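You operate a simulated robot arm through the tools that you are given. There is no shell and no other tool.

Carry out the task below with a simulated robot arm. There is one attempt and no reset: what you move stays moved.

JOB
Uncap ports IN and OUT and push in the fittings of their colours.
Fine: the caps go in the small tray; RETURN keeps its cap.

Only the result counts: the job must be done as asked and must still hold three seconds after the hand-in. Knocking over, shifting, dropping, spilling or breaking anything else fails it. Lids that push on must go on centred and level and be pressed home; caps that screw on are set level and turned clockwise until they are tight.

ROBOT AND FRAMES
A 7-joint arm with a fingered hand, fixed in place. Base frame: the origin is at the foot of the arm, x ahead of it, y to its left, z up. Lengths are in cm, angles in degrees, forces in N, time in s.
Its first joint turns from -166.0 to 166.0 degrees. Payload 3.7 kg.
The TCP is the grasp point between the finger pads, 2.5 cm short of the fingertips. In the tool frame z runs along the fingers and y along their closing line. The gripper opens to 8.8 cm. The gripper's body begins 2.9 cm behind the TCP. The gripper is a hand of 5 fingers: y runs from the thumb to the fingers, the wrist lies at [-1.3, -10.6, -17.4] in the tool frame.
Orientation is that of the tool frame in the base frame, as a unit quaternion [w, x, y, z]. With the fingers straight down and the wrist toward the robot, the tool's x, y and z point along [0, 1, 0], [1, 0, 0] and [0, 0, -1] of the base frame.

CONTROLS
- The arm moves only by the tool send_rows. Its argument "increments" is text: rows parted by semicolons, each of 6 numbers parted by spaces: the turn, a rotation vector about the tool's x, y, z in degrees, then the shift along the tool's x, y, z in cm. In form: wx wy wz x y z; .... A call has 1 to 20 rows; each row shifts and turns the commanded pose from where the row before left it, along the tool's axes as they then stand. A row lasts 0.2 s, in which the tool goes at most 5 cm and 8.6 degrees; a call with a longer step from one row to the next is refused whole. Where a pose cannot be reached the arm comes as near as it can. A force on the tool above 90 N (or 10 N above the force at the start of the call, whichever is more), or a blocked arm, ends the call early, and 0.2 s more pass. In this call time passes only in rows, and 0.2 s behind the last. The reply holds the time, the measured pose of the TCP, the force on the tool along the base axes, the opening and the grip force, in the units named above and with some noise, with the torque about the TCP (base axes, N m) and any sound that the robot's microphone picked up.
- Cameras (640 x 400 px; columns grow to the right, rows downward): "scene" is fixed at [40.02, 49.95, 166.66]; the picture's right is [-0.30, -0.95, 0.00], its down [-0.89, 0.28, -0.36] and it looks along [0.35, -0.11, -0.93] (base axes); focal length 332 px, centre (320, 200). "wrist" rides on the gripper at [5.9, -7.9, -10.5] in the tool frame; the picture's right is [-0.73, 0.32, -0.61], its down [-0.62, -0.68, 0.38] and it looks along [-0.29, 0.66, 0.70] (tool axes); focal length 234 px, centre (320, 200). There is no depth. A picture from a camera that has moved, and an enlarged one, comes with that camera's place and axes in the base frame and with its lens.
- snapshot(camera): a new picture of that camera. No time passes.
- curl_fingers(index, middle, ring, little, thumb_bend, thumb_turn): sets how far each is bent, from 0 (flat) to 100 (curled in); at 30 the hand is open as for a grip, at 70 the pads meet at the TCP. One left out holds its place. A second passes; each finger stops where it meets its share of the squeeze, and holds until it gets a number again. It is the only way to open and close the hand. It gives what a move gives, with no picture; readings hold the bend of each and the force on index, middle, ring, little, thumb and palm. thumb_turn goes from beside the hand (0) to across from the fingers (100), as for a grip.
- zoom(camera, box): a new picture of the part [left, top, right, bottom] of that camera's present view, enlarged. No time passes.
- sign_off(): hands the job in; it is judged then, once.

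Places have to be worked out from the pictures, the camera data and where the tool is seen. Open the gripper and draw the arm clear of the work before you hand the job in, unless the task says otherwise.

The tools are called after ">>>" by a JSON object that holds its "method" and its "body". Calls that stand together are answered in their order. send_rows: Moves the arm, as the interface text tells. Its arguments: {"type":"object","properties":{"increments":{"type":"string"}},"required":["increments"]} The other tools are called the same way: curl_fingers (index, middle, ring, little, thumb_bend, thumb_turn) moves the fingers one by one; snapshot (camera) takes a picture; zoom (camera, box) takes an enlarged picture of a part of a camera's view; sign_off () hands the job in.

At the start:

```text
time: 0.0
position: [38.83, 25.61, 121.01]
ee_rot: [0.0, 0.707, 0.707, 0.001]
contact_force: [0.6, 0.6, -1.0]
wrist_torque: [0.04, 0.0, 0.0]
opening: 8.75
gripper_force: 0.1
shape: jaw
bend: [30.0, 30.0, 30.0, 30.0, 30.0, 98.0]
finger forces: [0.0, 0.1, 0.0, 0.1, 0.1, 0.0]
```

scene: 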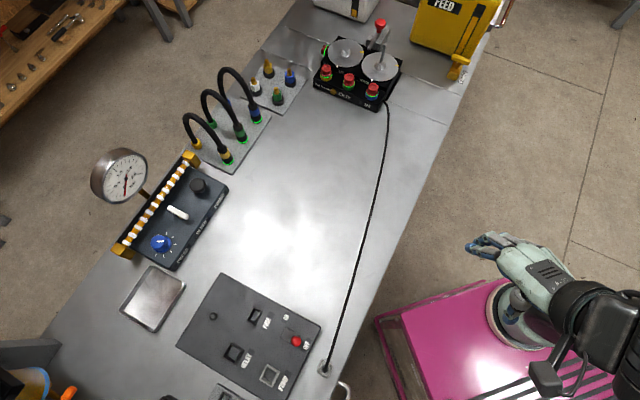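
wrist: 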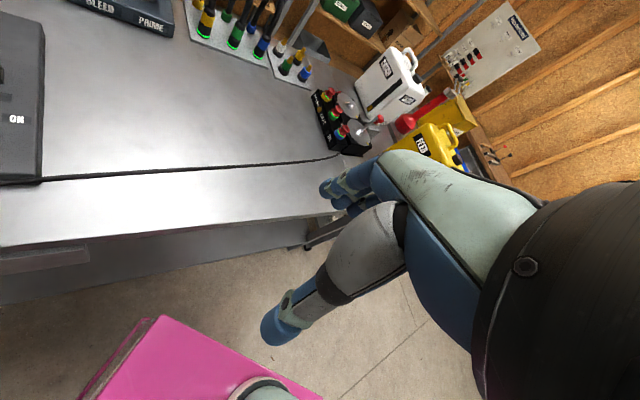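

I see a small machine with capped ports at the top of the bench, and a small plate of coloured fittings beside it. I'll zoom in on those areas first.

>>> {"method": "zoom", "body": {"camera": "scene", "box": [300, 0, 420, 120]}}

>>> {"method": "zoom", "body": {"camera": "scene", "box": [180, 40, 320, 180]}}

>>> {"method": "zoom", "body": {"camera": "scene", "box": [80, 240, 360, 400]}}

>>> {"method": "zoom", "body": {"camera": "wrist", "box": [180, 0, 420, 160]}}

```text
3.33 times, centred on (360, 60) of scene
camera zoom: at [40.02, 49.95, 166.66], right [-0.3, -0.95, 0.0], down [-0.89, 0.28, -0.36], along [0.35, -0.11, -0.93], focal length 1108 px, centre (187, 667)
```

zoom: 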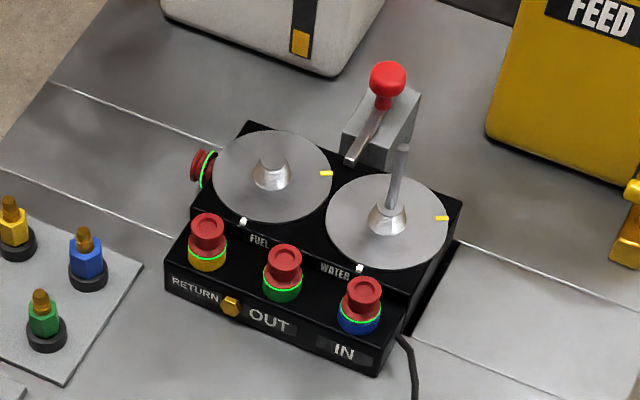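

```text
2.86 times, centred on (250, 110) of scene
camera zoom: at [40.02, 49.95, 166.66], right [-0.3, -0.95, 0.0], down [-0.89, 0.28, -0.36], along [0.35, -0.11, -0.93], focal length 950 px, centre (520, 457)
```

zoom: 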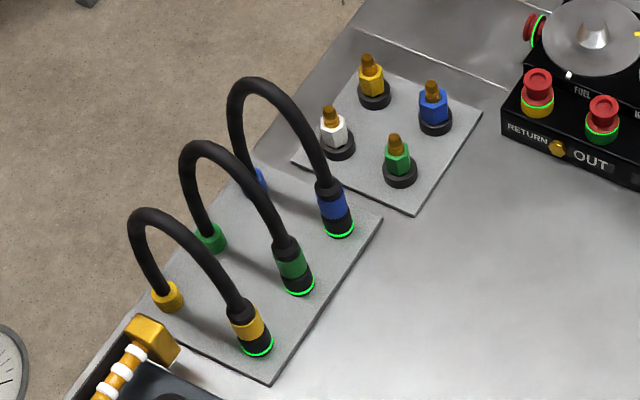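

```text
2.29 times, centred on (220, 320) of scene
camera zoom: at [40.02, 49.95, 166.66], right [-0.3, -0.95, 0.0], down [-0.89, 0.28, -0.36], along [0.35, -0.11, -0.93], focal length 760 px, centre (549, -74)
```

zoom: 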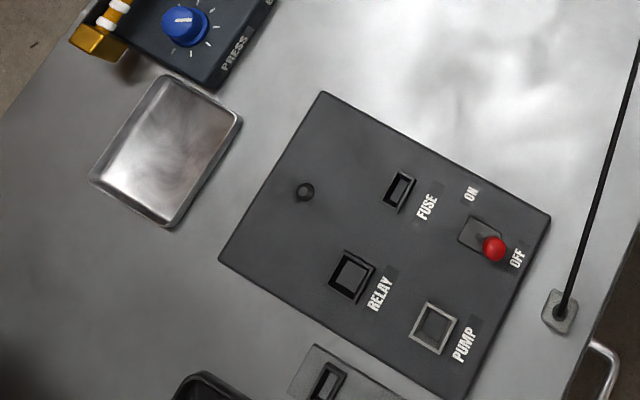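

```text
2.50 times, centred on (300, 80) of wrist
camera zoom: at [30.94, 31.35, 131.45], right [0.32, -0.73, 0.61], down [-0.68, -0.62, -0.38], along [0.66, -0.29, -0.7], focal length 585 px, centre (370, 500)
```

zoom: 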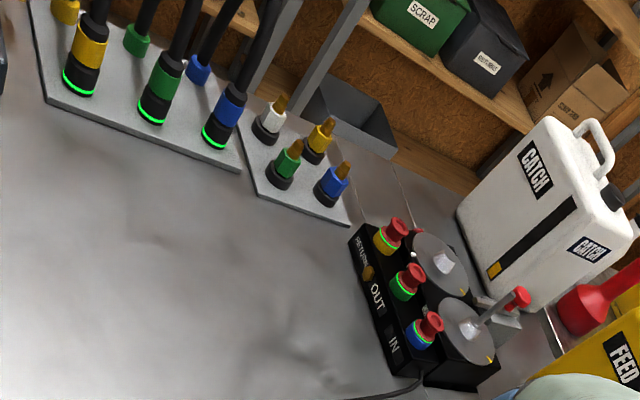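

The caps' triangulation puts the IN cap around [92, 19, 96], with the fittings farther left. I'll move the arm forward high above the bench to get a closer wrist view and refine these positions.

>>> {"method": "send_rows", "body": {"increments": "0 0 0 0 3 0; 0 0 0 0 4 0; 0 0 0 0 4 0; 0 0 0 0 4 0; 0 0 0 0 3 0; 0 0 0 0 2 0"}}

>>> {"method": "snapshot", "body": {"camera": "wrist"}}

>>> {"method": "snapshot", "body": {"camera": "scene"}}

```text
time: 1.4
position: [58.74, 25.54, 120.82]
ee_rot: [0.0, 0.707, 0.707, -0.001]
contact_force: [-0.5, 0.0, 0.1]
wrist_torque: [-0.01, -0.02, -0.03]
opening: 8.75
gripper_force: 0.0
shape: jaw
bend: [30.0, 30.0, 30.0, 30.0, 30.0, 98.0]
finger forces: [0.0, 0.1, 0.1, 0.0, 0.0, 0.0]
```

```text
taken
camera wrist: at [50.89, 31.28, 131.32], right [0.32, -0.73, 0.61], down [-0.68, -0.62, -0.38], along [0.66, -0.29, -0.7], focal length 234 px, centre (320, 200)
```

wrist: 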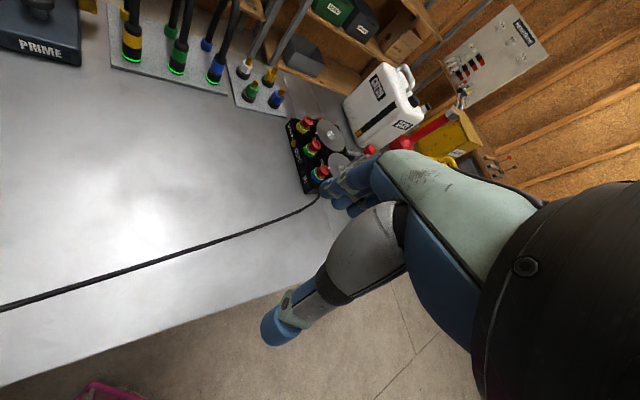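

```text
taken
```

scene: 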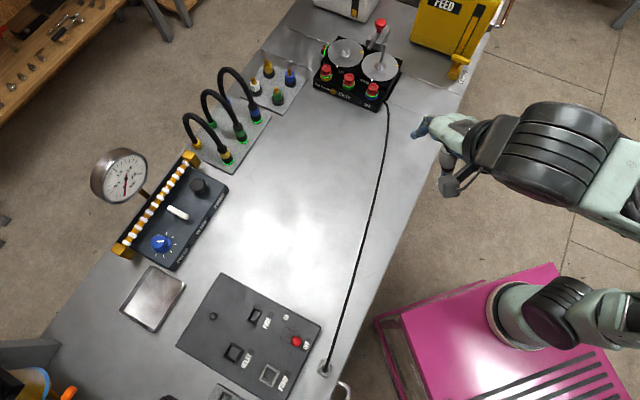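

The arm is clear and closer. I'll zoom the wrist view on the ports and the fittings to triangulate them accurately.

>>> {"method": "zoom", "body": {"camera": "wrist", "box": [220, 50, 380, 210]}}

>>> {"method": "zoom", "body": {"camera": "scene", "box": [230, 20, 410, 130]}}

```text
2.50 times, centred on (300, 130) of wrist
camera zoom: at [50.89, 31.28, 131.32], right [0.32, -0.73, 0.61], down [-0.68, -0.62, -0.38], along [0.66, -0.29, -0.7], focal length 585 px, centre (370, 375)
```

zoom: 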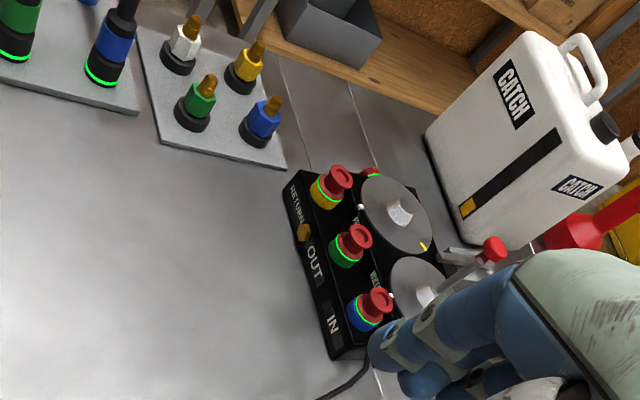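

```text
3.56 times, centred on (320, 75) of scene
camera zoom: at [40.02, 49.95, 166.66], right [-0.3, -0.95, 0.0], down [-0.89, 0.28, -0.36], along [0.35, -0.11, -0.93], focal length 1182 px, centre (320, 644)
```

zoom: 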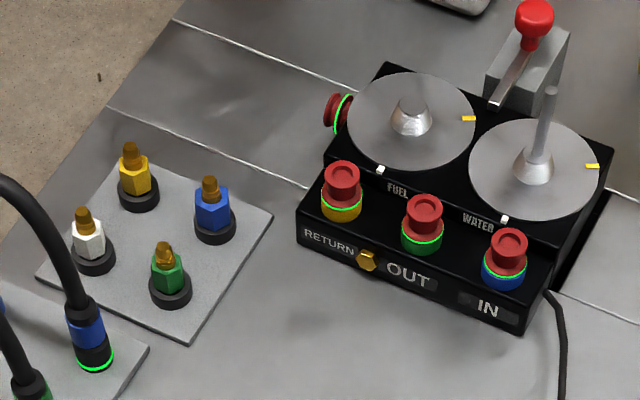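

The ports and fittings triangulate consistently, IN cap near [92, 19, 96.7] and OUT cap near [96.4, 24.2, 97]. I'll check where the arm's foot stands to judge reach, and look at the rest of the bench.

>>> {"method": "zoom", "body": {"camera": "scene", "box": [360, 80, 640, 400]}}

>>> {"method": "zoom", "body": {"camera": "scene", "box": [0, 230, 300, 400]}}

```text
1.25 times, centred on (500, 240) of scene
camera zoom: at [40.02, 49.95, 166.66], right [-0.3, -0.95, 0.0], down [-0.89, 0.28, -0.36], along [0.35, -0.11, -0.93], focal length 416 px, centre (95, 150)
```

zoom: 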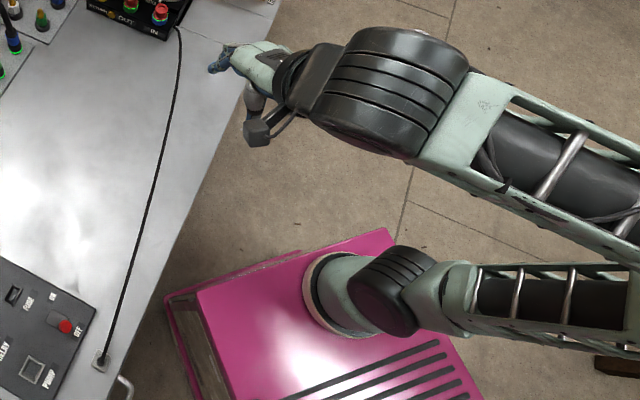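

```text
2.13 times, centred on (150, 315) of scene
camera zoom: at [40.02, 49.95, 166.66], right [-0.3, -0.95, 0.0], down [-0.89, 0.28, -0.36], along [0.35, -0.11, -0.93], focal length 709 px, centre (683, -45)
```

zoom: 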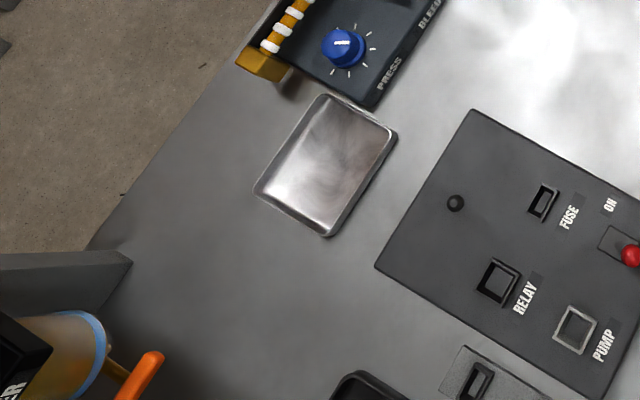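

The bench surface is at about z = 90 and runs diagonally, direction (0.73, -0.69) in the base frame. I'll look at how the fingers sit in the wrist view before planning the grips.

>>> {"method": "zoom", "body": {"camera": "wrist", "box": [240, 130, 480, 360]}}

>>> {"method": "curl_fingers", "body": {"ring": 0, "little": 0}}

>>> {"method": "zoom", "body": {"camera": "wrist", "box": [240, 130, 480, 360]}}

>>> {"method": "zoom", "body": {"camera": "scene", "box": [400, 90, 500, 190]}}

```text
1.74 times, centred on (360, 245) of wrist
camera zoom: at [50.89, 31.28, 131.32], right [0.32, -0.73, 0.61], down [-0.68, -0.62, -0.38], along [0.66, -0.29, -0.7], focal length 407 px, centre (250, 122)
```

zoom: 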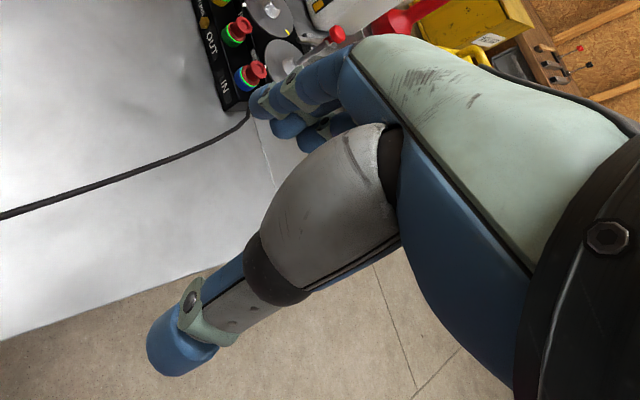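

```text
time: 2.4
position: [58.69, 25.4, 120.81]
ee_rot: [0.0, 0.707, 0.708, 0.0]
contact_force: [0.5, 0.2, 0.3]
wrist_torque: [0.0, -0.02, 0.0]
opening: 8.45
gripper_force: 0.1
shape: fingers
bend: [30.0, 30.0, 0.0, 0.0, 30.0, 98.0]
finger forces: [0.1, 0.1, 0.0, 0.0, 0.0, 0.0]
```

```text
1.74 times, centred on (360, 245) of wrist
camera zoom: at [50.89, 31.29, 131.29], right [0.32, -0.73, 0.61], down [-0.68, -0.62, -0.38], along [0.66, -0.29, -0.7], focal length 407 px, centre (250, 122)
```

zoom: 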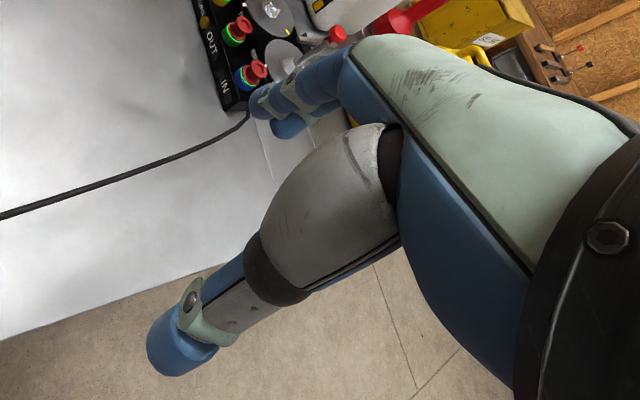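

```text
4.00 times, centred on (450, 140) of scene
camera zoom: at [40.02, 49.95, 166.66], right [-0.3, -0.95, 0.0], down [-0.89, 0.28, -0.36], along [0.35, -0.11, -0.93], focal length 1330 px, centre (-200, 440)
```

zoom: 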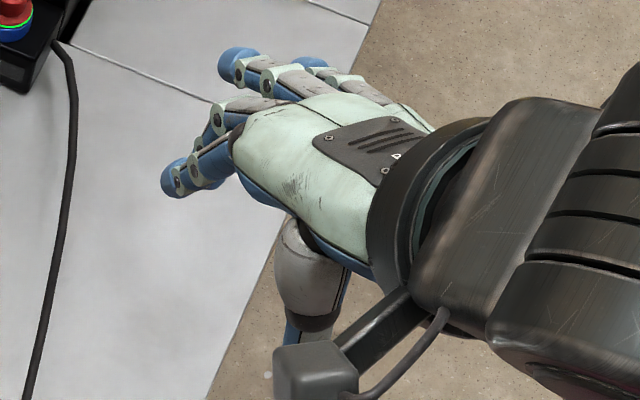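

Index and middle oppose the thumb near tool x≈0, while ring and little lie on the -x side. I'll move closer to the ports to see caps, box and disc heights more clearly.

>>> {"method": "send_rows", "body": {"increments": "0 0 0 1 3 1.5; 0 0 0 1 3 1.5; 0 0 0 1 3 1.5; 0 0 0 1 3 1.5"}}

>>> {"method": "snapshot", "body": {"camera": "wrist"}}

>>> {"method": "zoom", "body": {"camera": "wrist", "box": [230, 60, 390, 220]}}

```text
time: 3.4
position: [70.87, 29.69, 114.99]
ee_rot: [0.0, 0.707, 0.707, 0.001]
contact_force: [-0.5, -0.2, 0.9]
wrist_torque: [-0.02, -0.07, -0.02]
opening: 8.46
gripper_force: 0.1
shape: fingers
bend: [30.0, 30.0, 0.0, 0.0, 30.0, 98.0]
finger forces: [0.1, 0.1, 0.0, 0.0, 0.1, 0.1]
```

```text
taken
camera wrist: at [63.01, 35.43, 125.37], right [0.32, -0.73, 0.61], down [-0.68, -0.62, -0.38], along [0.66, -0.29, -0.7], focal length 234 px, centre (320, 200)
```

wrist: 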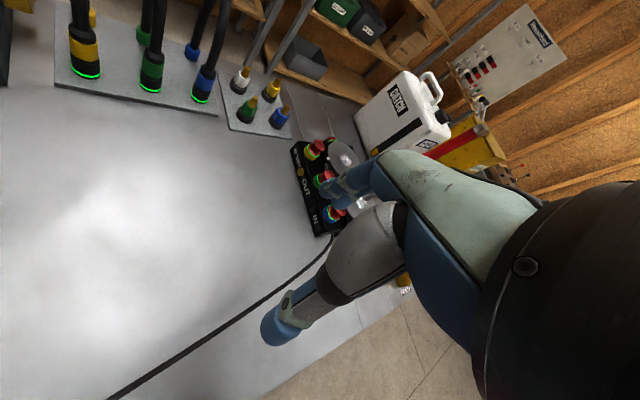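

```text
2.50 times, centred on (310, 140) of wrist
camera zoom: at [63.01, 35.43, 125.37], right [0.32, -0.73, 0.61], down [-0.68, -0.62, -0.38], along [0.66, -0.29, -0.7], focal length 585 px, centre (345, 350)
```

zoom: 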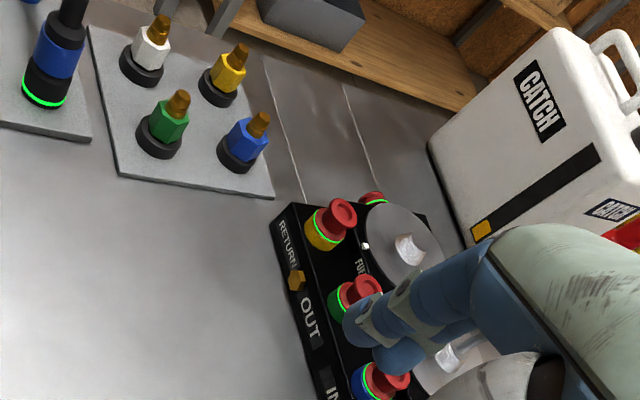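

I'll curl ring and little fully in to see whether that keeps them clear of neighbours, and look from both cameras.

>>> {"method": "curl_fingers", "body": {"ring": 100, "little": 100}}

>>> {"method": "zoom", "body": {"camera": "scene", "box": [370, 50, 470, 150]}}

>>> {"method": "zoom", "body": {"camera": "wrist", "box": [240, 130, 480, 360]}}

```text
time: 4.4
position: [70.86, 29.65, 114.84]
ee_rot: [0.0, 0.707, 0.707, 0.001]
contact_force: [-0.1, 0.9, 0.4]
wrist_torque: [0.0, -0.02, -0.01]
opening: 8.45
gripper_force: 0.0
shape: fingers
bend: [30.0, 30.0, 100.0, 100.0, 30.0, 98.0]
finger forces: [0.0, 0.0, 0.0, 0.0, 0.1, 0.1]
```

```text
4.00 times, centred on (420, 100) of scene
camera zoom: at [40.02, 49.95, 166.66], right [-0.3, -0.95, 0.0], down [-0.89, 0.28, -0.36], along [0.35, -0.11, -0.93], focal length 1330 px, centre (-80, 600)
```

zoom: 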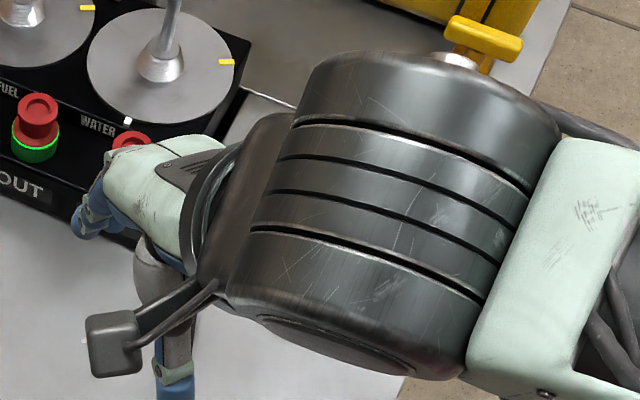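

```text
1.74 times, centred on (360, 245) of wrist
camera zoom: at [63.02, 35.44, 125.36], right [0.32, -0.73, 0.61], down [-0.68, -0.62, -0.38], along [0.66, -0.29, -0.7], focal length 407 px, centre (250, 122)
```

zoom: 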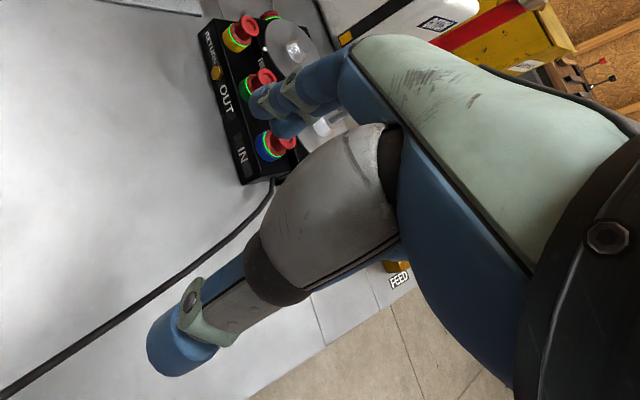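

Curled ring and little tuck out of view, so I'll keep them that way. Now I yaw the tool so its closing line runs along the port row (W = (0.687, 0.727)) with the wrist on the robot side, and move to a hover above the OUT port.

>>> {"method": "send_rows", "body": {"increments": "0 0 -7.77 0 0 0; 0 0 -7.77 0 0 0; 0 0 -7.77 0 0 0; 0 0 -7.77 0 0 0; 0 0 -7.77 0 0 0; 0 0 -7.77 0 0 0; 0 0 0 -2.5 1.5 0.5; 0 0 0 -2.5 1.5 0.5; 0 0 0 -2.5 1.5 0.5; 0 0 0 -2.5 1.5 0.5"}}

>>> {"method": "snapshot", "body": {"camera": "wrist"}}

>>> {"method": "snapshot", "body": {"camera": "scene"}}

```text
time: 6.6
position: [82.13, 26.94, 112.94]
ee_rot: [0.0, 0.369, 0.929, 0.001]
contact_force: [0.0, 0.2, 0.2]
wrist_torque: [0.01, -0.01, 0.01]
opening: 8.44
gripper_force: 0.0
shape: fingers
bend: [30.0, 30.0, 100.0, 100.0, 30.0, 98.0]
finger forces: [0.0, 0.1, 0.1, 0.1, 0.0, 0.0]
```

```text
taken
camera wrist: at [72.42, 25.24, 123.43], right [0.75, -0.26, 0.61], down [-0.01, -0.92, -0.38], along [0.66, 0.28, -0.7], focal length 234 px, centre (320, 200)
```

wrist: 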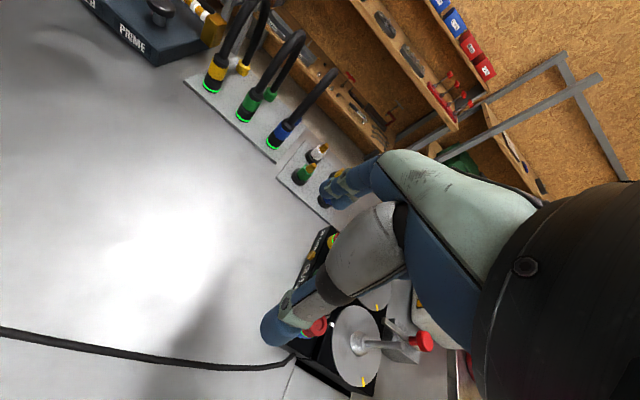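

```text
taken
```

scene: 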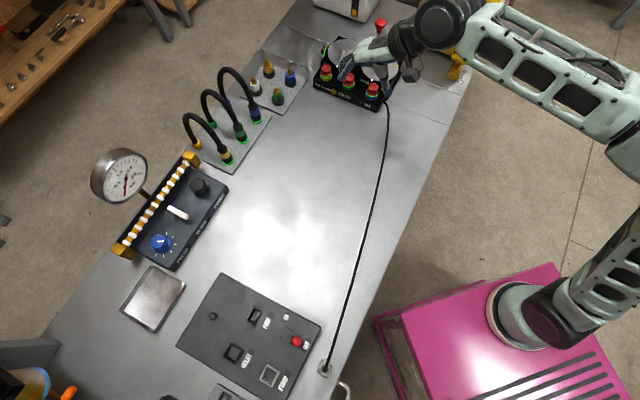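

Orientation is as planned. I continue to a hover about 9 cm above the OUT cap and check the wrist view.

>>> {"method": "send_rows", "body": {"increments": "0 0 0 -3.06 1.95 1; 0 0 0 -3.06 1.95 1; 0 0 0 -3.06 1.95 1.5; 0 0 0 -3.06 1.95 1.5"}}

>>> {"method": "snapshot", "body": {"camera": "wrist"}}

>>> {"method": "zoom", "body": {"camera": "scene", "box": [300, 0, 440, 140]}}

```text
time: 7.6
position: [96.18, 24.13, 108.03]
ee_rot: [0.0, 0.369, 0.929, 0.001]
contact_force: [0.9, 0.3, 0.5]
wrist_torque: [0.0, -0.01, -0.03]
opening: 8.47
gripper_force: 0.1
shape: fingers
bend: [30.0, 30.0, 100.0, 100.0, 30.0, 98.0]
finger forces: [0.0, 0.0, 0.0, 0.0, 0.0, 0.0]
```

```text
taken
camera wrist: at [86.58, 22.54, 118.53], right [0.75, -0.26, 0.61], down [-0.01, -0.92, -0.38], along [0.66, 0.28, -0.69], focal length 234 px, centre (320, 200)
```

wrist: 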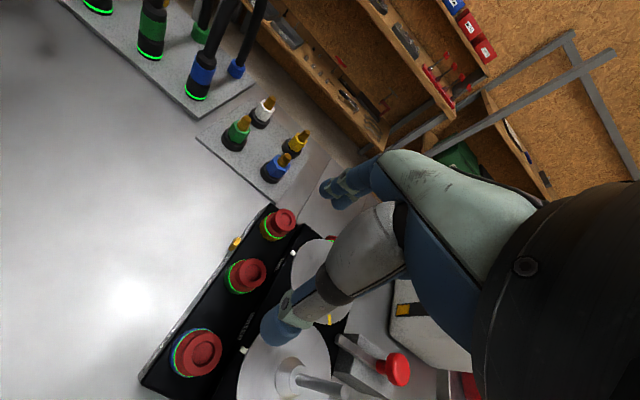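

```text
2.86 times, centred on (370, 70) of scene
camera zoom: at [40.02, 49.95, 166.66], right [-0.3, -0.95, 0.0], down [-0.89, 0.28, -0.36], along [0.35, -0.11, -0.93], focal length 950 px, centre (177, 571)
```

zoom: 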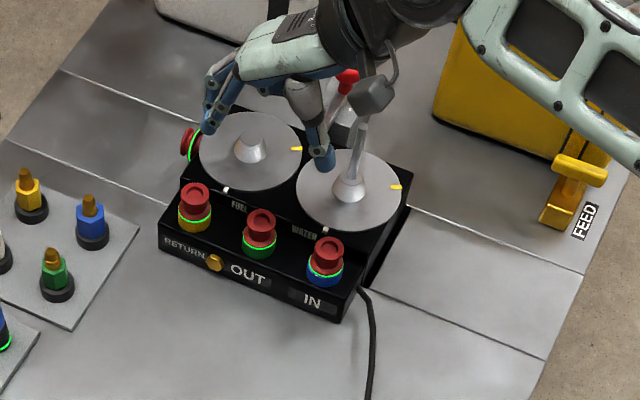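

The OUT cap works out at tool offset about (0.25, -0.1) from the TCP and IN about 6.9 cm on the -y side. I'll zoom the wrist view for cap details.

>>> {"method": "zoom", "body": {"camera": "wrist", "box": [130, 190, 350, 400]}}

>>> {"method": "zoom", "body": {"camera": "wrist", "box": [180, 80, 330, 230]}}

```text
1.90 times, centred on (240, 295) of wrist
camera zoom: at [86.58, 22.54, 118.53], right [0.75, -0.26, 0.61], down [-0.01, -0.92, -0.38], along [0.66, 0.28, -0.69], focal length 446 px, centre (472, 19)
```

zoom: 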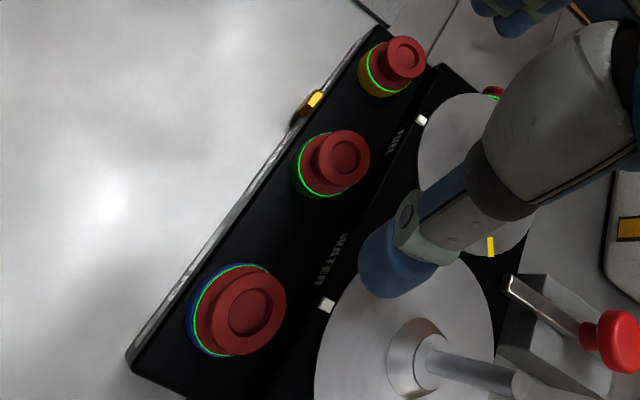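

```text
2.67 times, centred on (255, 155) of wrist
camera zoom: at [86.58, 22.54, 118.53], right [0.75, -0.26, 0.61], down [-0.01, -0.92, -0.38], along [0.66, 0.28, -0.69], focal length 624 px, centre (493, 320)
```

zoom: 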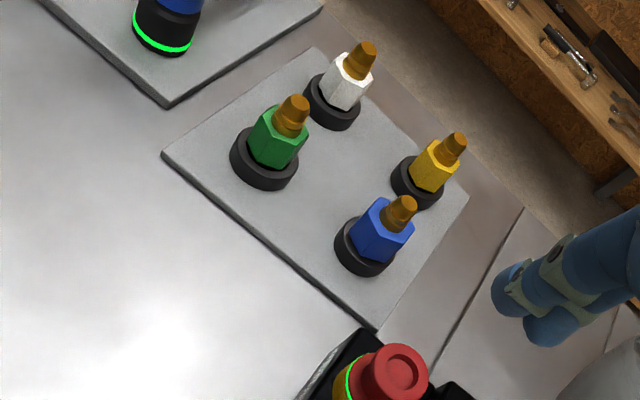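

Comparing spacing in both views puts the cap tops at z≈96.9 and the port pitch at ≈6.9 cm, so OUT is at about (96.2, 24.0) and the row runs at 45°. I narrow the pinch fingers so they fit between neighbouring caps, then align and descend part way.

>>> {"method": "curl_fingers", "body": {"index": 42, "middle": 42, "thumb_bend": 42}}

>>> {"method": "send_rows", "body": {"increments": "0 0 1.6 -0.1 -0.24 1.5; 0 0 0 0 0 2; 0 0 0 0 0 2; 0 0 0 0 0 1.5"}}

>>> {"method": "snapshot", "body": {"camera": "wrist"}}

>>> {"method": "zoom", "body": {"camera": "wrist", "box": [200, 140, 400, 340]}}

>>> {"method": "zoom", "body": {"camera": "scene", "box": [310, 20, 420, 130]}}

```text
time: 8.6
position: [96.29, 24.22, 108.06]
ee_rot: [0.0, 0.37, 0.929, 0.001]
contact_force: [0.1, 0.2, -0.6]
wrist_torque: [-0.02, 0.03, 0.03]
opening: 6.0
gripper_force: 0.0
shape: fingers
bend: [42.0, 42.0, 100.0, 100.0, 42.0, 98.0]
finger forces: [0.0, 0.0, 0.0, 0.1, 0.0, 0.0]
```

```text
time: 9.6
position: [96.28, 23.99, 101.07]
ee_rot: [0.0, 0.383, 0.924, 0.0]
contact_force: [-0.6, -0.1, -0.5]
wrist_torque: [0.01, -0.01, 0.01]
opening: 5.97
gripper_force: 0.0
shape: fingers
bend: [42.0, 42.0, 100.0, 100.0, 42.0, 98.0]
finger forces: [0.0, 0.1, 0.0, 0.0, 0.1, 0.1]
```

```text
taken
camera wrist: at [86.62, 22.52, 111.46], right [0.74, -0.28, 0.61], down [-0.04, -0.92, -0.38], along [0.67, 0.26, -0.7], focal length 234 px, centre (320, 200)
```

wrist: 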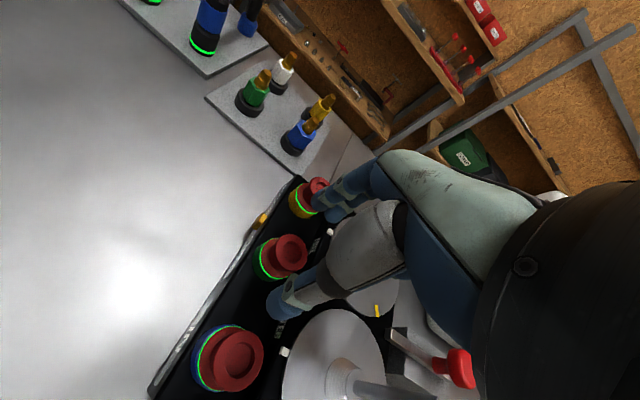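

```text
2.00 times, centred on (300, 240) of wrist
camera zoom: at [86.62, 22.52, 111.46], right [0.74, -0.28, 0.61], down [-0.04, -0.92, -0.38], along [0.67, 0.26, -0.7], focal length 468 px, centre (360, 120)
```

zoom: 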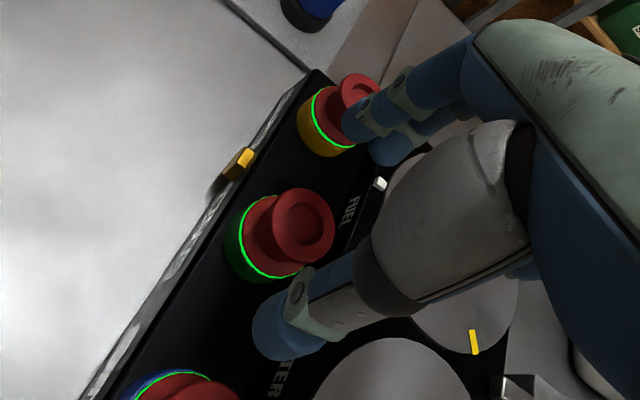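

```text
3.64 times, centred on (365, 75) of scene
camera zoom: at [40.02, 49.95, 166.66], right [-0.3, -0.95, 0.0], down [-0.89, 0.28, -0.36], along [0.35, -0.11, -0.93], focal length 1209 px, centre (156, 654)
```

zoom: 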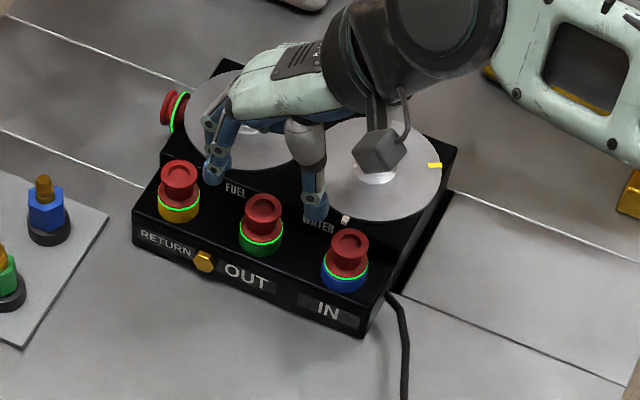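

Alignment over OUT is within about 0.2 cm, and cap top refines to z≈97.2. I apply the small correction and go down to TCP z≈97.4, so the fingertips straddle the cap just above the box.

>>> {"method": "send_rows", "body": {"increments": "0 0 0 0.15 -0.15 1; 0 0 0 0 0 1; 0 0 0 0 0 1; 0 0 0 0 0 0.6"}}

>>> {"method": "zoom", "body": {"camera": "wrist", "box": [200, 140, 400, 340]}}

>>> {"method": "zoom", "body": {"camera": "scene", "box": [310, 20, 420, 130]}}

```text
time: 10.6
position: [96.1, 24.17, 97.35]
ee_rot: [0.0, 0.383, 0.924, 0.0]
contact_force: [-0.6, -0.1, -0.1]
wrist_torque: [0.02, -0.04, 0.0]
opening: 5.97
gripper_force: 0.1
shape: fingers
bend: [42.0, 42.0, 100.0, 100.0, 42.0, 98.0]
finger forces: [0.0, 0.1, 0.0, 0.0, 0.0, 0.0]
```

```text
2.00 times, centred on (300, 240) of wrist
camera zoom: at [86.46, 22.57, 107.81], right [0.74, -0.28, 0.61], down [-0.04, -0.92, -0.38], along [0.67, 0.26, -0.7], focal length 468 px, centre (360, 120)
```

zoom: 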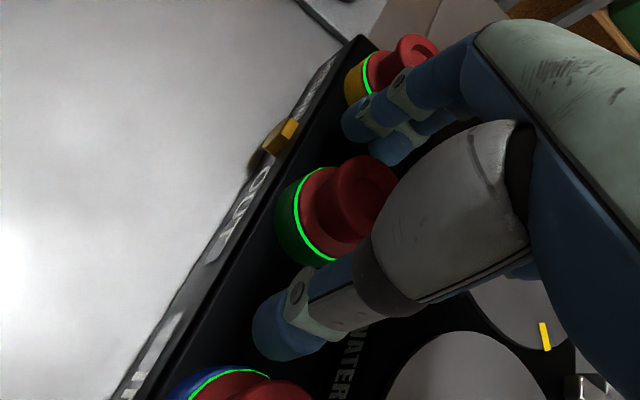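

```text
3.64 times, centred on (365, 75) of scene
camera zoom: at [40.02, 49.95, 166.66], right [-0.3, -0.95, 0.0], down [-0.89, 0.28, -0.36], along [0.35, -0.11, -0.93], focal length 1209 px, centre (156, 654)
```

zoom: 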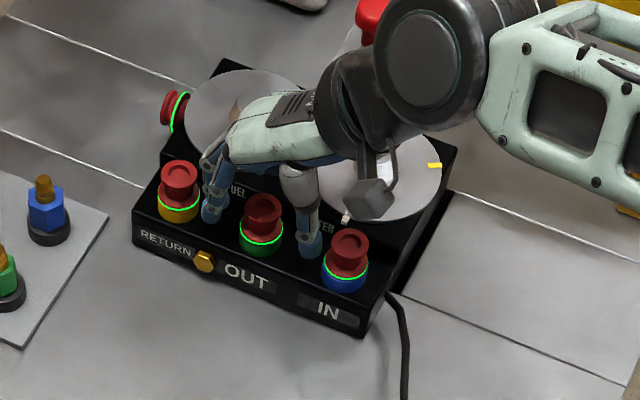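

The OUT cap sits between the thumb and index/middle with tips just above the box. I close those three gently.

>>> {"method": "curl_fingers", "body": {"index": 64, "middle": 64, "thumb_bend": 64}}

>>> {"method": "zoom", "body": {"camera": "wrist", "box": [200, 140, 400, 340]}}

>>> {"method": "zoom", "body": {"camera": "scene", "box": [310, 20, 420, 130]}}

```text
time: 11.6
position: [96.08, 23.93, 97.26]
ee_rot: [0.001, 0.384, 0.924, 0.0]
contact_force: [2.4, 1.4, -0.2]
wrist_torque: [0.02, -0.07, 0.0]
opening: 2.3
gripper_force: 5.0
shape: fingers
bend: [59.0, 60.0, 100.0, 100.0, 59.0, 97.0]
finger forces: [2.9, 2.7, 0.0, 0.0, 2.8, 0.0]
```

```text
2.00 times, centred on (300, 240) of wrist
camera zoom: at [86.46, 22.59, 107.84], right [0.74, -0.28, 0.61], down [-0.04, -0.92, -0.38], along [0.67, 0.26, -0.7], focal length 468 px, centre (360, 120)
```

zoom: 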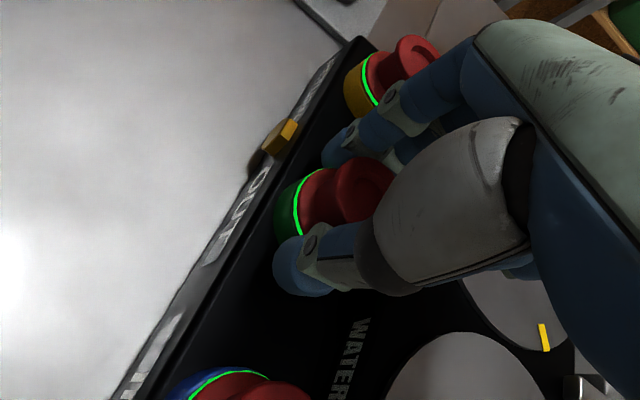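

```text
3.64 times, centred on (365, 75) of scene
camera zoom: at [40.02, 49.95, 166.66], right [-0.3, -0.95, 0.0], down [-0.89, 0.28, -0.36], along [0.35, -0.11, -0.93], focal length 1209 px, centre (156, 654)
```

zoom: 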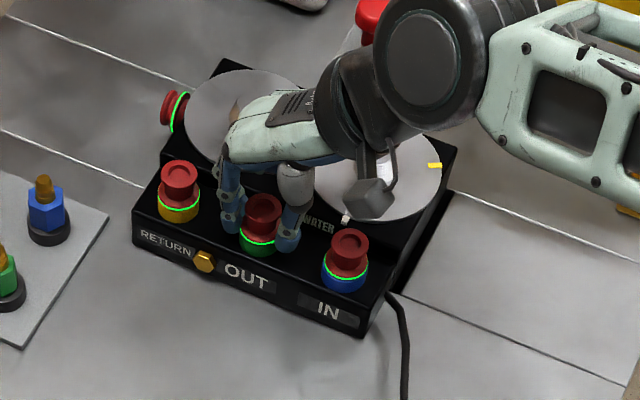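

The three fingers have met the cap (opening 2.3 cm) with about 3 N each. I'll firm the grip before pulling.

>>> {"method": "curl_fingers", "body": {"index": 80, "middle": 80, "thumb_bend": 85}}

```text
time: 12.6
position: [95.99, 24.02, 97.3]
ee_rot: [0.0, 0.383, 0.924, 0.0]
contact_force: [3.7, -2.9, -1.0]
wrist_torque: [-0.08, -0.14, 0.1]
opening: 1.92
gripper_force: 21.1
shape: fingers
bend: [57.0, 61.0, 100.0, 100.0, 63.0, 96.0]
finger forces: [10.5, 12.2, 0.0, 0.0, 19.9, 0.0]
```

Grip is now about 20 N. I pull straight up in small steps and watch the force.

>>> {"method": "send_rows", "body": {"increments": "0 0 0 0 0 -0.15; 0 0 0 0 0 -0.15; 0 0 0 0 0 -0.15"}}

>>> {"method": "zoom", "body": {"camera": "wrist", "box": [200, 140, 400, 340]}}

```text
time: 13.4
position: [96.22, 23.96, 97.88]
ee_rot: [0.0, 0.383, 0.924, 0.0]
contact_force: [1.1, -0.3, 0.1]
wrist_torque: [0.02, -0.01, 0.03]
opening: 1.94
gripper_force: 20.6
shape: fingers
bend: [55.0, 64.0, 100.0, 100.0, 68.0, 91.0]
finger forces: [10.5, 11.0, 0.0, 0.0, 20.0, 0.1]
```

```text
2.00 times, centred on (300, 240) of wrist
camera zoom: at [86.44, 22.58, 108.36], right [0.74, -0.28, 0.61], down [-0.04, -0.92, -0.38], along [0.67, 0.26, -0.7], focal length 468 px, centre (360, 120)
```

zoom: 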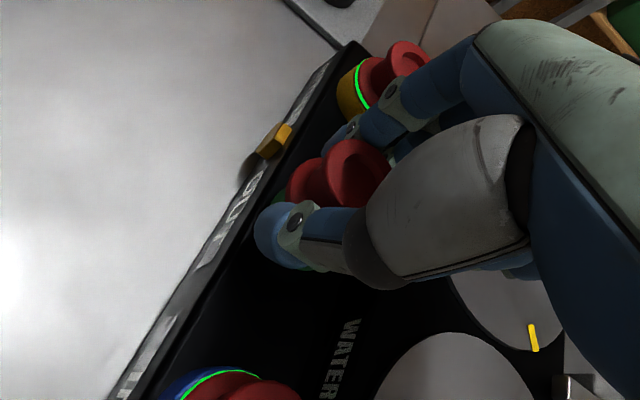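

The green ring has gone dark and the pull force is nearly zero, so the cap seems to have released. I'll lift a little more and check that it comes along.

>>> {"method": "send_rows", "body": {"increments": "0 0 0 0 0 -0.3; 0 0 0 0 0 -0.5; 0 0 0 0 0 -0.6"}}

>>> {"method": "zoom", "body": {"camera": "wrist", "box": [200, 140, 400, 340]}}

>>> {"method": "zoom", "body": {"camera": "scene", "box": [310, 20, 420, 130]}}

```text
time: 14.2
position: [96.1, 23.98, 99.33]
ee_rot: [-0.001, 0.382, 0.924, 0.0]
contact_force: [-0.3, -0.3, -0.1]
wrist_torque: [-0.02, -0.01, 0.01]
opening: 1.91
gripper_force: 20.7
shape: fingers
bend: [55.0, 64.0, 100.0, 100.0, 68.0, 91.0]
finger forces: [10.6, 10.5, 0.1, 0.0, 20.2, 0.0]
```

```text
2.00 times, centred on (300, 240) of wrist
camera zoom: at [86.43, 22.55, 109.78], right [0.74, -0.28, 0.61], down [-0.04, -0.92, -0.38], along [0.67, 0.26, -0.7], focal length 468 px, centre (360, 120)
```

zoom: 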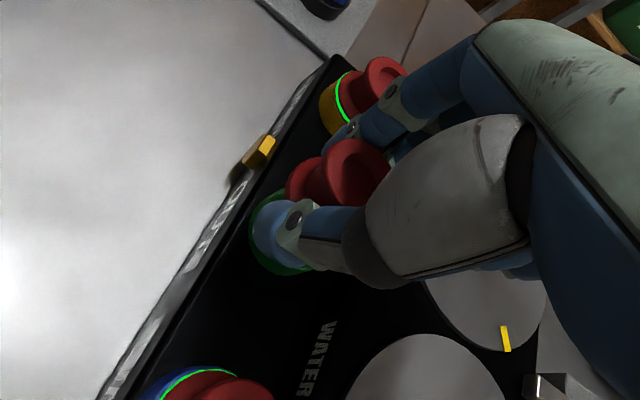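

```text
3.64 times, centred on (365, 75) of scene
camera zoom: at [40.02, 49.95, 166.66], right [-0.3, -0.95, 0.0], down [-0.89, 0.28, -0.36], along [0.35, -0.11, -0.93], focal length 1209 px, centre (156, 654)
```

zoom: 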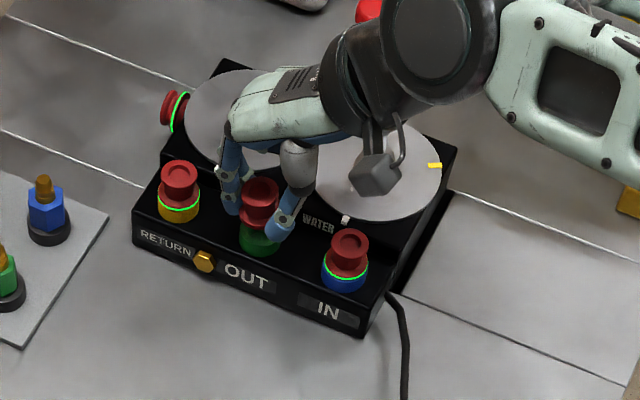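

The red cap is off and held firmly. I lift it clear, then carry it along the open bench toward the small metal tray.

>>> {"method": "send_rows", "body": {"increments": "0 0 0 0 0 -1.5; 0 0 0 0 0 -2.5; 0 0 0 0 0 -3; 0 0 0 0 0 -3; 0 0 0 0 0 -2; 0 0 0 1.5 0 0; 0 0 0 2.5 0 0; 0 0 0 3.3 0 0; 0 0 0 3.5 0 0; 0 0 0 3.5 0 0; 0 0 0 3.5 0 0; 0 0 0 3.5 0 0; 0 0 0 3.5 0 0; 0 0 0 3.5 0 0; 0 0 0 3.3 0 0; 0 0 0 2.5 0 0; 0 0 0 1.5 0 0"}}

>>> {"method": "snapshot", "body": {"camera": "wrist"}}

>>> {"method": "snapshot", "body": {"camera": "scene"}}

```text
time: 17.8
position: [71.09, 49.17, 111.31]
ee_rot: [0.0, 0.383, 0.924, 0.0]
contact_force: [-0.3, -0.3, 0.2]
wrist_torque: [-0.04, -0.02, 0.0]
opening: 1.96
gripper_force: 21.2
shape: fingers
bend: [55.0, 65.0, 100.0, 100.0, 68.0, 91.0]
finger forces: [10.8, 11.1, 0.0, 0.0, 20.5, 0.1]
```

```text
taken
camera wrist: at [61.29, 47.76, 121.79], right [0.74, -0.29, 0.61], down [-0.04, -0.92, -0.38], along [0.67, 0.26, -0.7], focal length 234 px, centre (320, 200)
```

wrist: 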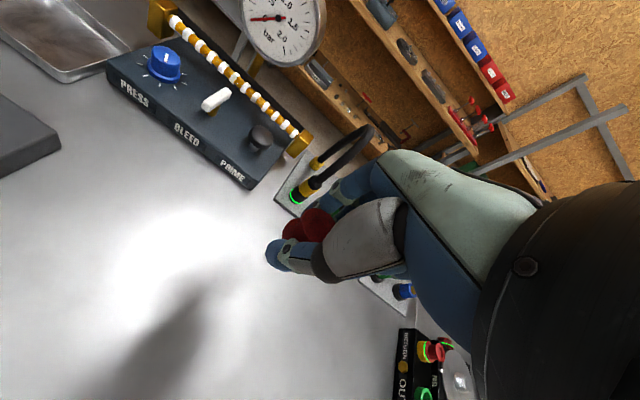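

```text
taken
```

scene: 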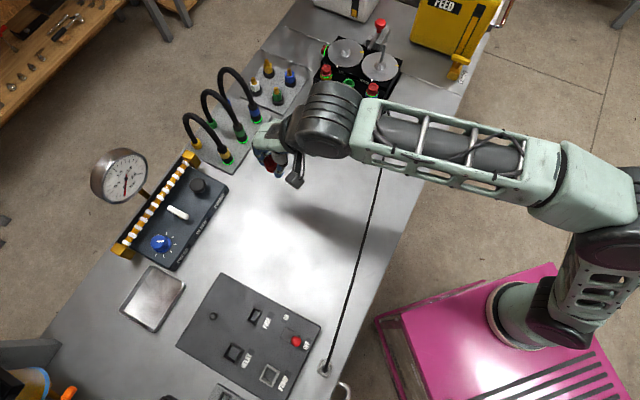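

Cap still held. I continue along the bench toward the tray and take another look before descending.

>>> {"method": "send_rows", "body": {"increments": "0 0 0 1.5 0.5 0; 0 0 0 2.5 1 0; 0 0 0 3.3 1 0; 0 0 0 3.5 1 0; 0 0 0 3.5 1 0; 0 0 0 3.3 1 0; 0 0 0 3 1 0; 0 0 0 2.5 0.5 0; 0 0 0 1.5 0.5 0"}}

>>> {"method": "snapshot", "body": {"camera": "wrist"}}

>>> {"method": "zoom", "body": {"camera": "scene", "box": [80, 160, 320, 360]}}

```text
time: 19.8
position: [58.75, 71.73, 111.21]
ee_rot: [0.0, 0.382, 0.924, 0.001]
contact_force: [0.2, 0.2, 0.7]
wrist_torque: [0.06, 0.01, 0.03]
opening: 1.9
gripper_force: 21.2
shape: fingers
bend: [55.0, 65.0, 100.0, 100.0, 68.0, 90.0]
finger forces: [10.9, 11.3, 0.1, 0.0, 20.6, 0.1]
```

```text
taken
camera wrist: at [49.09, 70.25, 121.7], right [0.74, -0.29, 0.61], down [-0.04, -0.92, -0.38], along [0.67, 0.26, -0.7], focal length 234 px, centre (320, 200)
```

wrist: 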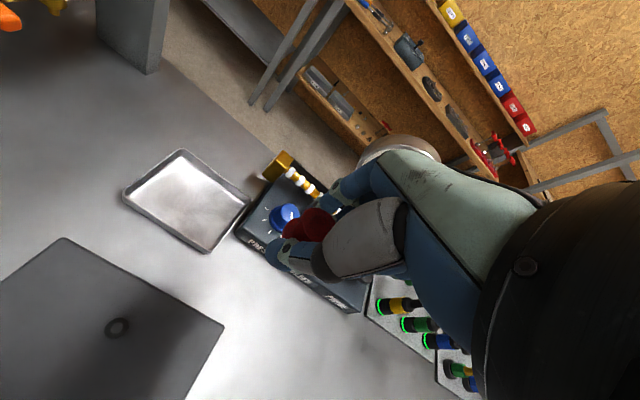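

```text
2.00 times, centred on (200, 260) of scene
camera zoom: at [40.02, 49.95, 166.66], right [-0.3, -0.95, 0.0], down [-0.89, 0.28, -0.36], along [0.35, -0.11, -0.93], focal length 665 px, centre (560, 80)
```

zoom: 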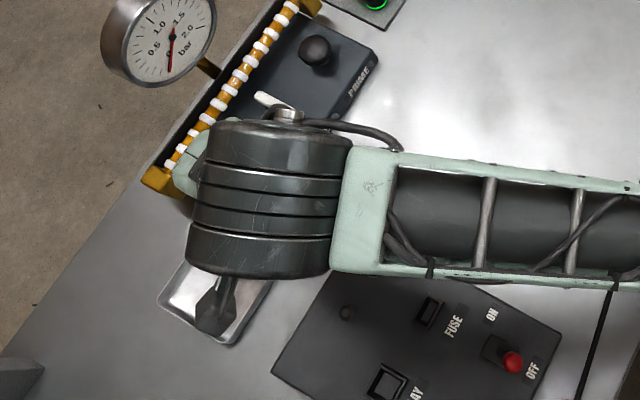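

The tray spans about 11 × 10 cm with its centre near (57, 83), right next to the console. I'll move over its far-from-console half and lower the cap to just above its floor.

>>> {"method": "send_rows", "body": {"increments": "0 0 0 2 1 0; 0 0 0 3 2 0; 0 0 0 3 2 0.5; 0 0 0 2.3 1.5 1.5; 0 0 0 1.5 0.5 2; 0 0 0 0 0 3; 0 0 0 0 0 3; 0 0 0 0 0 2"}}

>>> {"method": "snapshot", "body": {"camera": "wrist"}}

>>> {"method": "zoom", "body": {"camera": "scene", "box": [80, 220, 260, 360]}}

```text
time: 21.6
position: [54.45, 77.53, 95.63]
ee_rot: [0.0, 0.383, 0.924, 0.0]
contact_force: [0.9, 0.5, 0.2]
wrist_torque: [0.01, -0.02, -0.01]
opening: 1.9
gripper_force: 21.7
shape: fingers
bend: [55.0, 65.0, 100.0, 100.0, 68.0, 90.0]
finger forces: [10.9, 11.4, 0.1, 0.0, 20.7, 0.0]
out of reach, approached as far as the arm can: row 1, 2, 3, 4
```

```text
taken
camera wrist: at [44.85, 76.12, 106.14], right [0.74, -0.28, 0.61], down [-0.04, -0.92, -0.38], along [0.67, 0.26, -0.7], focal length 234 px, centre (320, 200)
```

wrist: 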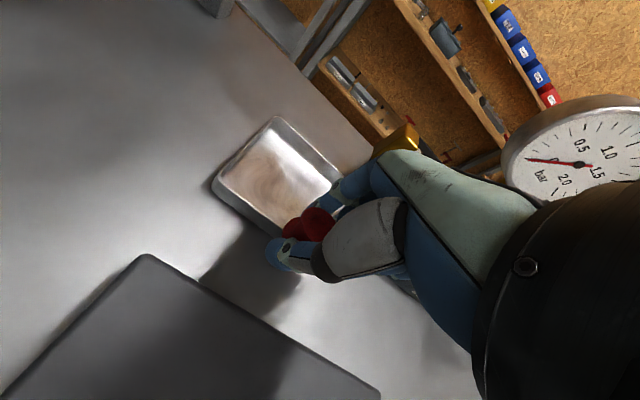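

```text
2.86 times, centred on (170, 290) of scene
camera zoom: at [40.02, 49.95, 166.66], right [-0.3, -0.95, 0.0], down [-0.89, 0.28, -0.36], along [0.35, -0.11, -0.93], focal length 950 px, centre (749, -57)
```

zoom: 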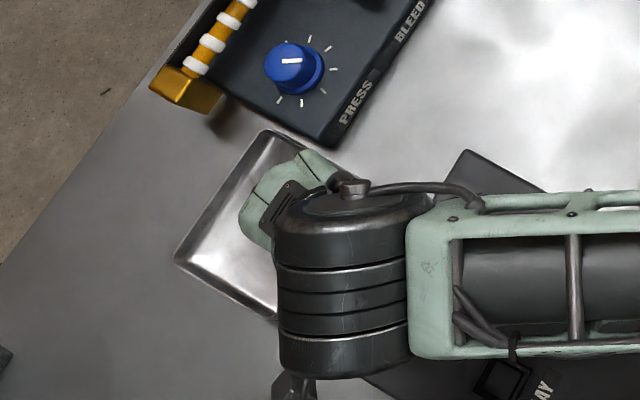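

The arm stopped short at z = 111, about 1 cm outside the tray's near rim. At this lower height reach should be better, so I raise slightly and try moving further along +y.

>>> {"method": "send_rows", "body": {"increments": "0 0 0 0 0 -1.5; 0 0 0 0.3 1 0; 0 0 0 0.3 1 0; 0 0 0 0.3 1 0; 0 0 0 0.3 1 0; 0 0 0 0.3 1 0"}}

>>> {"method": "snapshot", "body": {"camera": "wrist"}}

```text
time: 23.0
position: [56.15, 80.29, 96.81]
ee_rot: [0.0, 0.383, 0.924, 0.0]
contact_force: [-0.9, 0.4, -0.2]
wrist_torque: [0.02, 0.01, 0.0]
opening: 1.91
gripper_force: 22.3
shape: fingers
bend: [55.0, 65.0, 100.0, 100.0, 68.0, 90.0]
finger forces: [10.9, 11.4, 0.0, 0.0, 20.7, 0.0]
out of reach, approached as far as the arm can: row 5, 6
```

```text
taken
camera wrist: at [46.43, 78.79, 107.27], right [0.74, -0.28, 0.61], down [-0.04, -0.92, -0.38], along [0.67, 0.26, -0.7], focal length 234 px, centre (320, 200)
```

wrist: 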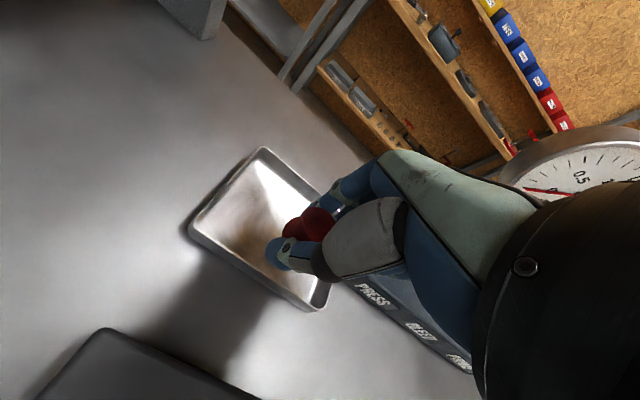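

The cap is just inside the near rim; tilting the fingers outward about 12° should bring the wrist back and gain reach. I tilt and then move toward the tray centre.

>>> {"method": "send_rows", "body": {"increments": "-6 0 0 0 0 -0.3; -6 0 0 0 0 -0.3; 0 0 0 0.3 0.98 0.21; 0 0 0 0.3 0.98 0.21; 0 0 0 0.3 0.98 0.21"}}

>>> {"method": "snapshot", "body": {"camera": "wrist"}}

>>> {"method": "zoom", "body": {"camera": "wrist", "box": [180, 120, 380, 320]}}

```text
time: 24.2
position: [57.5, 82.98, 97.3]
ee_rot: [0.04, 0.381, 0.919, 0.096]
contact_force: [1.0, 0.2, 0.1]
wrist_torque: [0.02, -0.01, 0.01]
opening: 1.91
gripper_force: 21.9
shape: fingers
bend: [55.0, 65.0, 100.0, 100.0, 69.0, 90.0]
finger forces: [10.8, 11.5, 0.0, 0.1, 20.7, 0.1]
```

```text
taken
camera wrist: at [46.46, 80.0, 105.94], right [0.65, -0.38, 0.66], down [0.03, -0.86, -0.52], along [0.76, 0.35, -0.54], focal length 234 px, centre (320, 200)
```

wrist: 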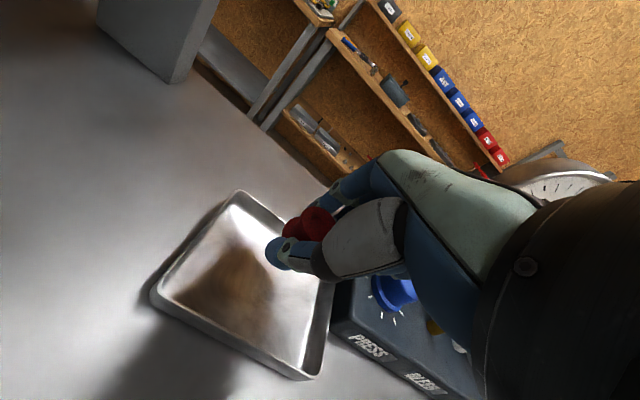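

```text
2.00 times, centred on (280, 220) of wrist
camera zoom: at [46.46, 80.0, 105.94], right [0.65, -0.38, 0.66], down [0.03, -0.86, -0.52], along [0.76, 0.35, -0.54], focal length 468 px, centre (400, 160)
```

zoom: 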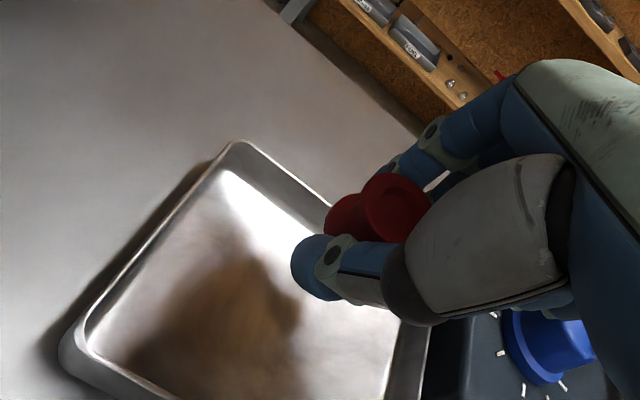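

The TCP is now right over the tray centre at z = 97.3. I shift 2.5 cm away from the console side and lower gently.

>>> {"method": "send_rows", "body": {"increments": "0 0 0 1.25 0 0; 0 0 0 1.25 0 0; 0 0 0 0 -0.21 0.98; 0 0 0 0 -0.21 0.98; 0 0 0 0 -0.1 0.5"}}

>>> {"method": "zoom", "body": {"camera": "wrist", "box": [180, 120, 380, 320]}}

>>> {"method": "zoom", "body": {"camera": "scene", "box": [80, 220, 260, 360]}}

```text
time: 25.4
position: [55.72, 84.11, 94.48]
ee_rot: [0.04, 0.381, 0.919, 0.096]
contact_force: [-0.5, 0.5, -0.1]
wrist_torque: [0.0, 0.0, -0.02]
opening: 1.89
gripper_force: 21.1
shape: fingers
bend: [55.0, 65.0, 100.0, 100.0, 69.0, 90.0]
finger forces: [10.9, 11.6, 0.1, 0.1, 20.6, 0.1]
out of reach, approached as far as the arm can: row 2
```

```text
2.00 times, centred on (280, 220) of wrist
camera zoom: at [44.61, 81.24, 103.22], right [0.65, -0.38, 0.66], down [0.03, -0.86, -0.52], along [0.76, 0.35, -0.54], focal length 468 px, centre (400, 160)
```

zoom: 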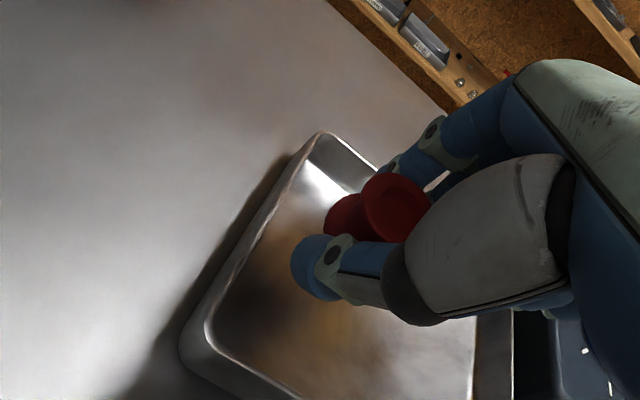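

```text
2.86 times, centred on (170, 290) of scene
camera zoom: at [40.02, 49.95, 166.66], right [-0.3, -0.95, 0.0], down [-0.89, 0.28, -0.36], along [0.35, -0.11, -0.93], focal length 950 px, centre (749, -57)
```

zoom: 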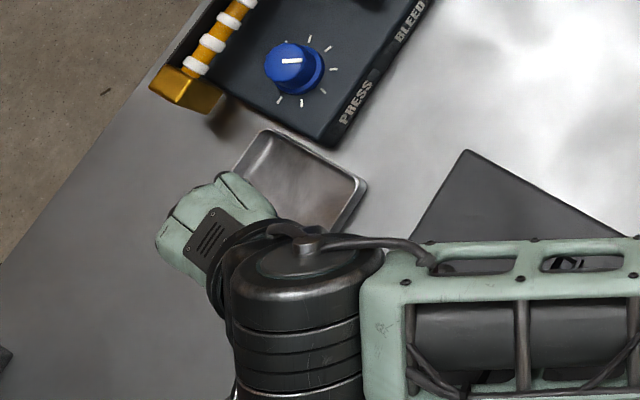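

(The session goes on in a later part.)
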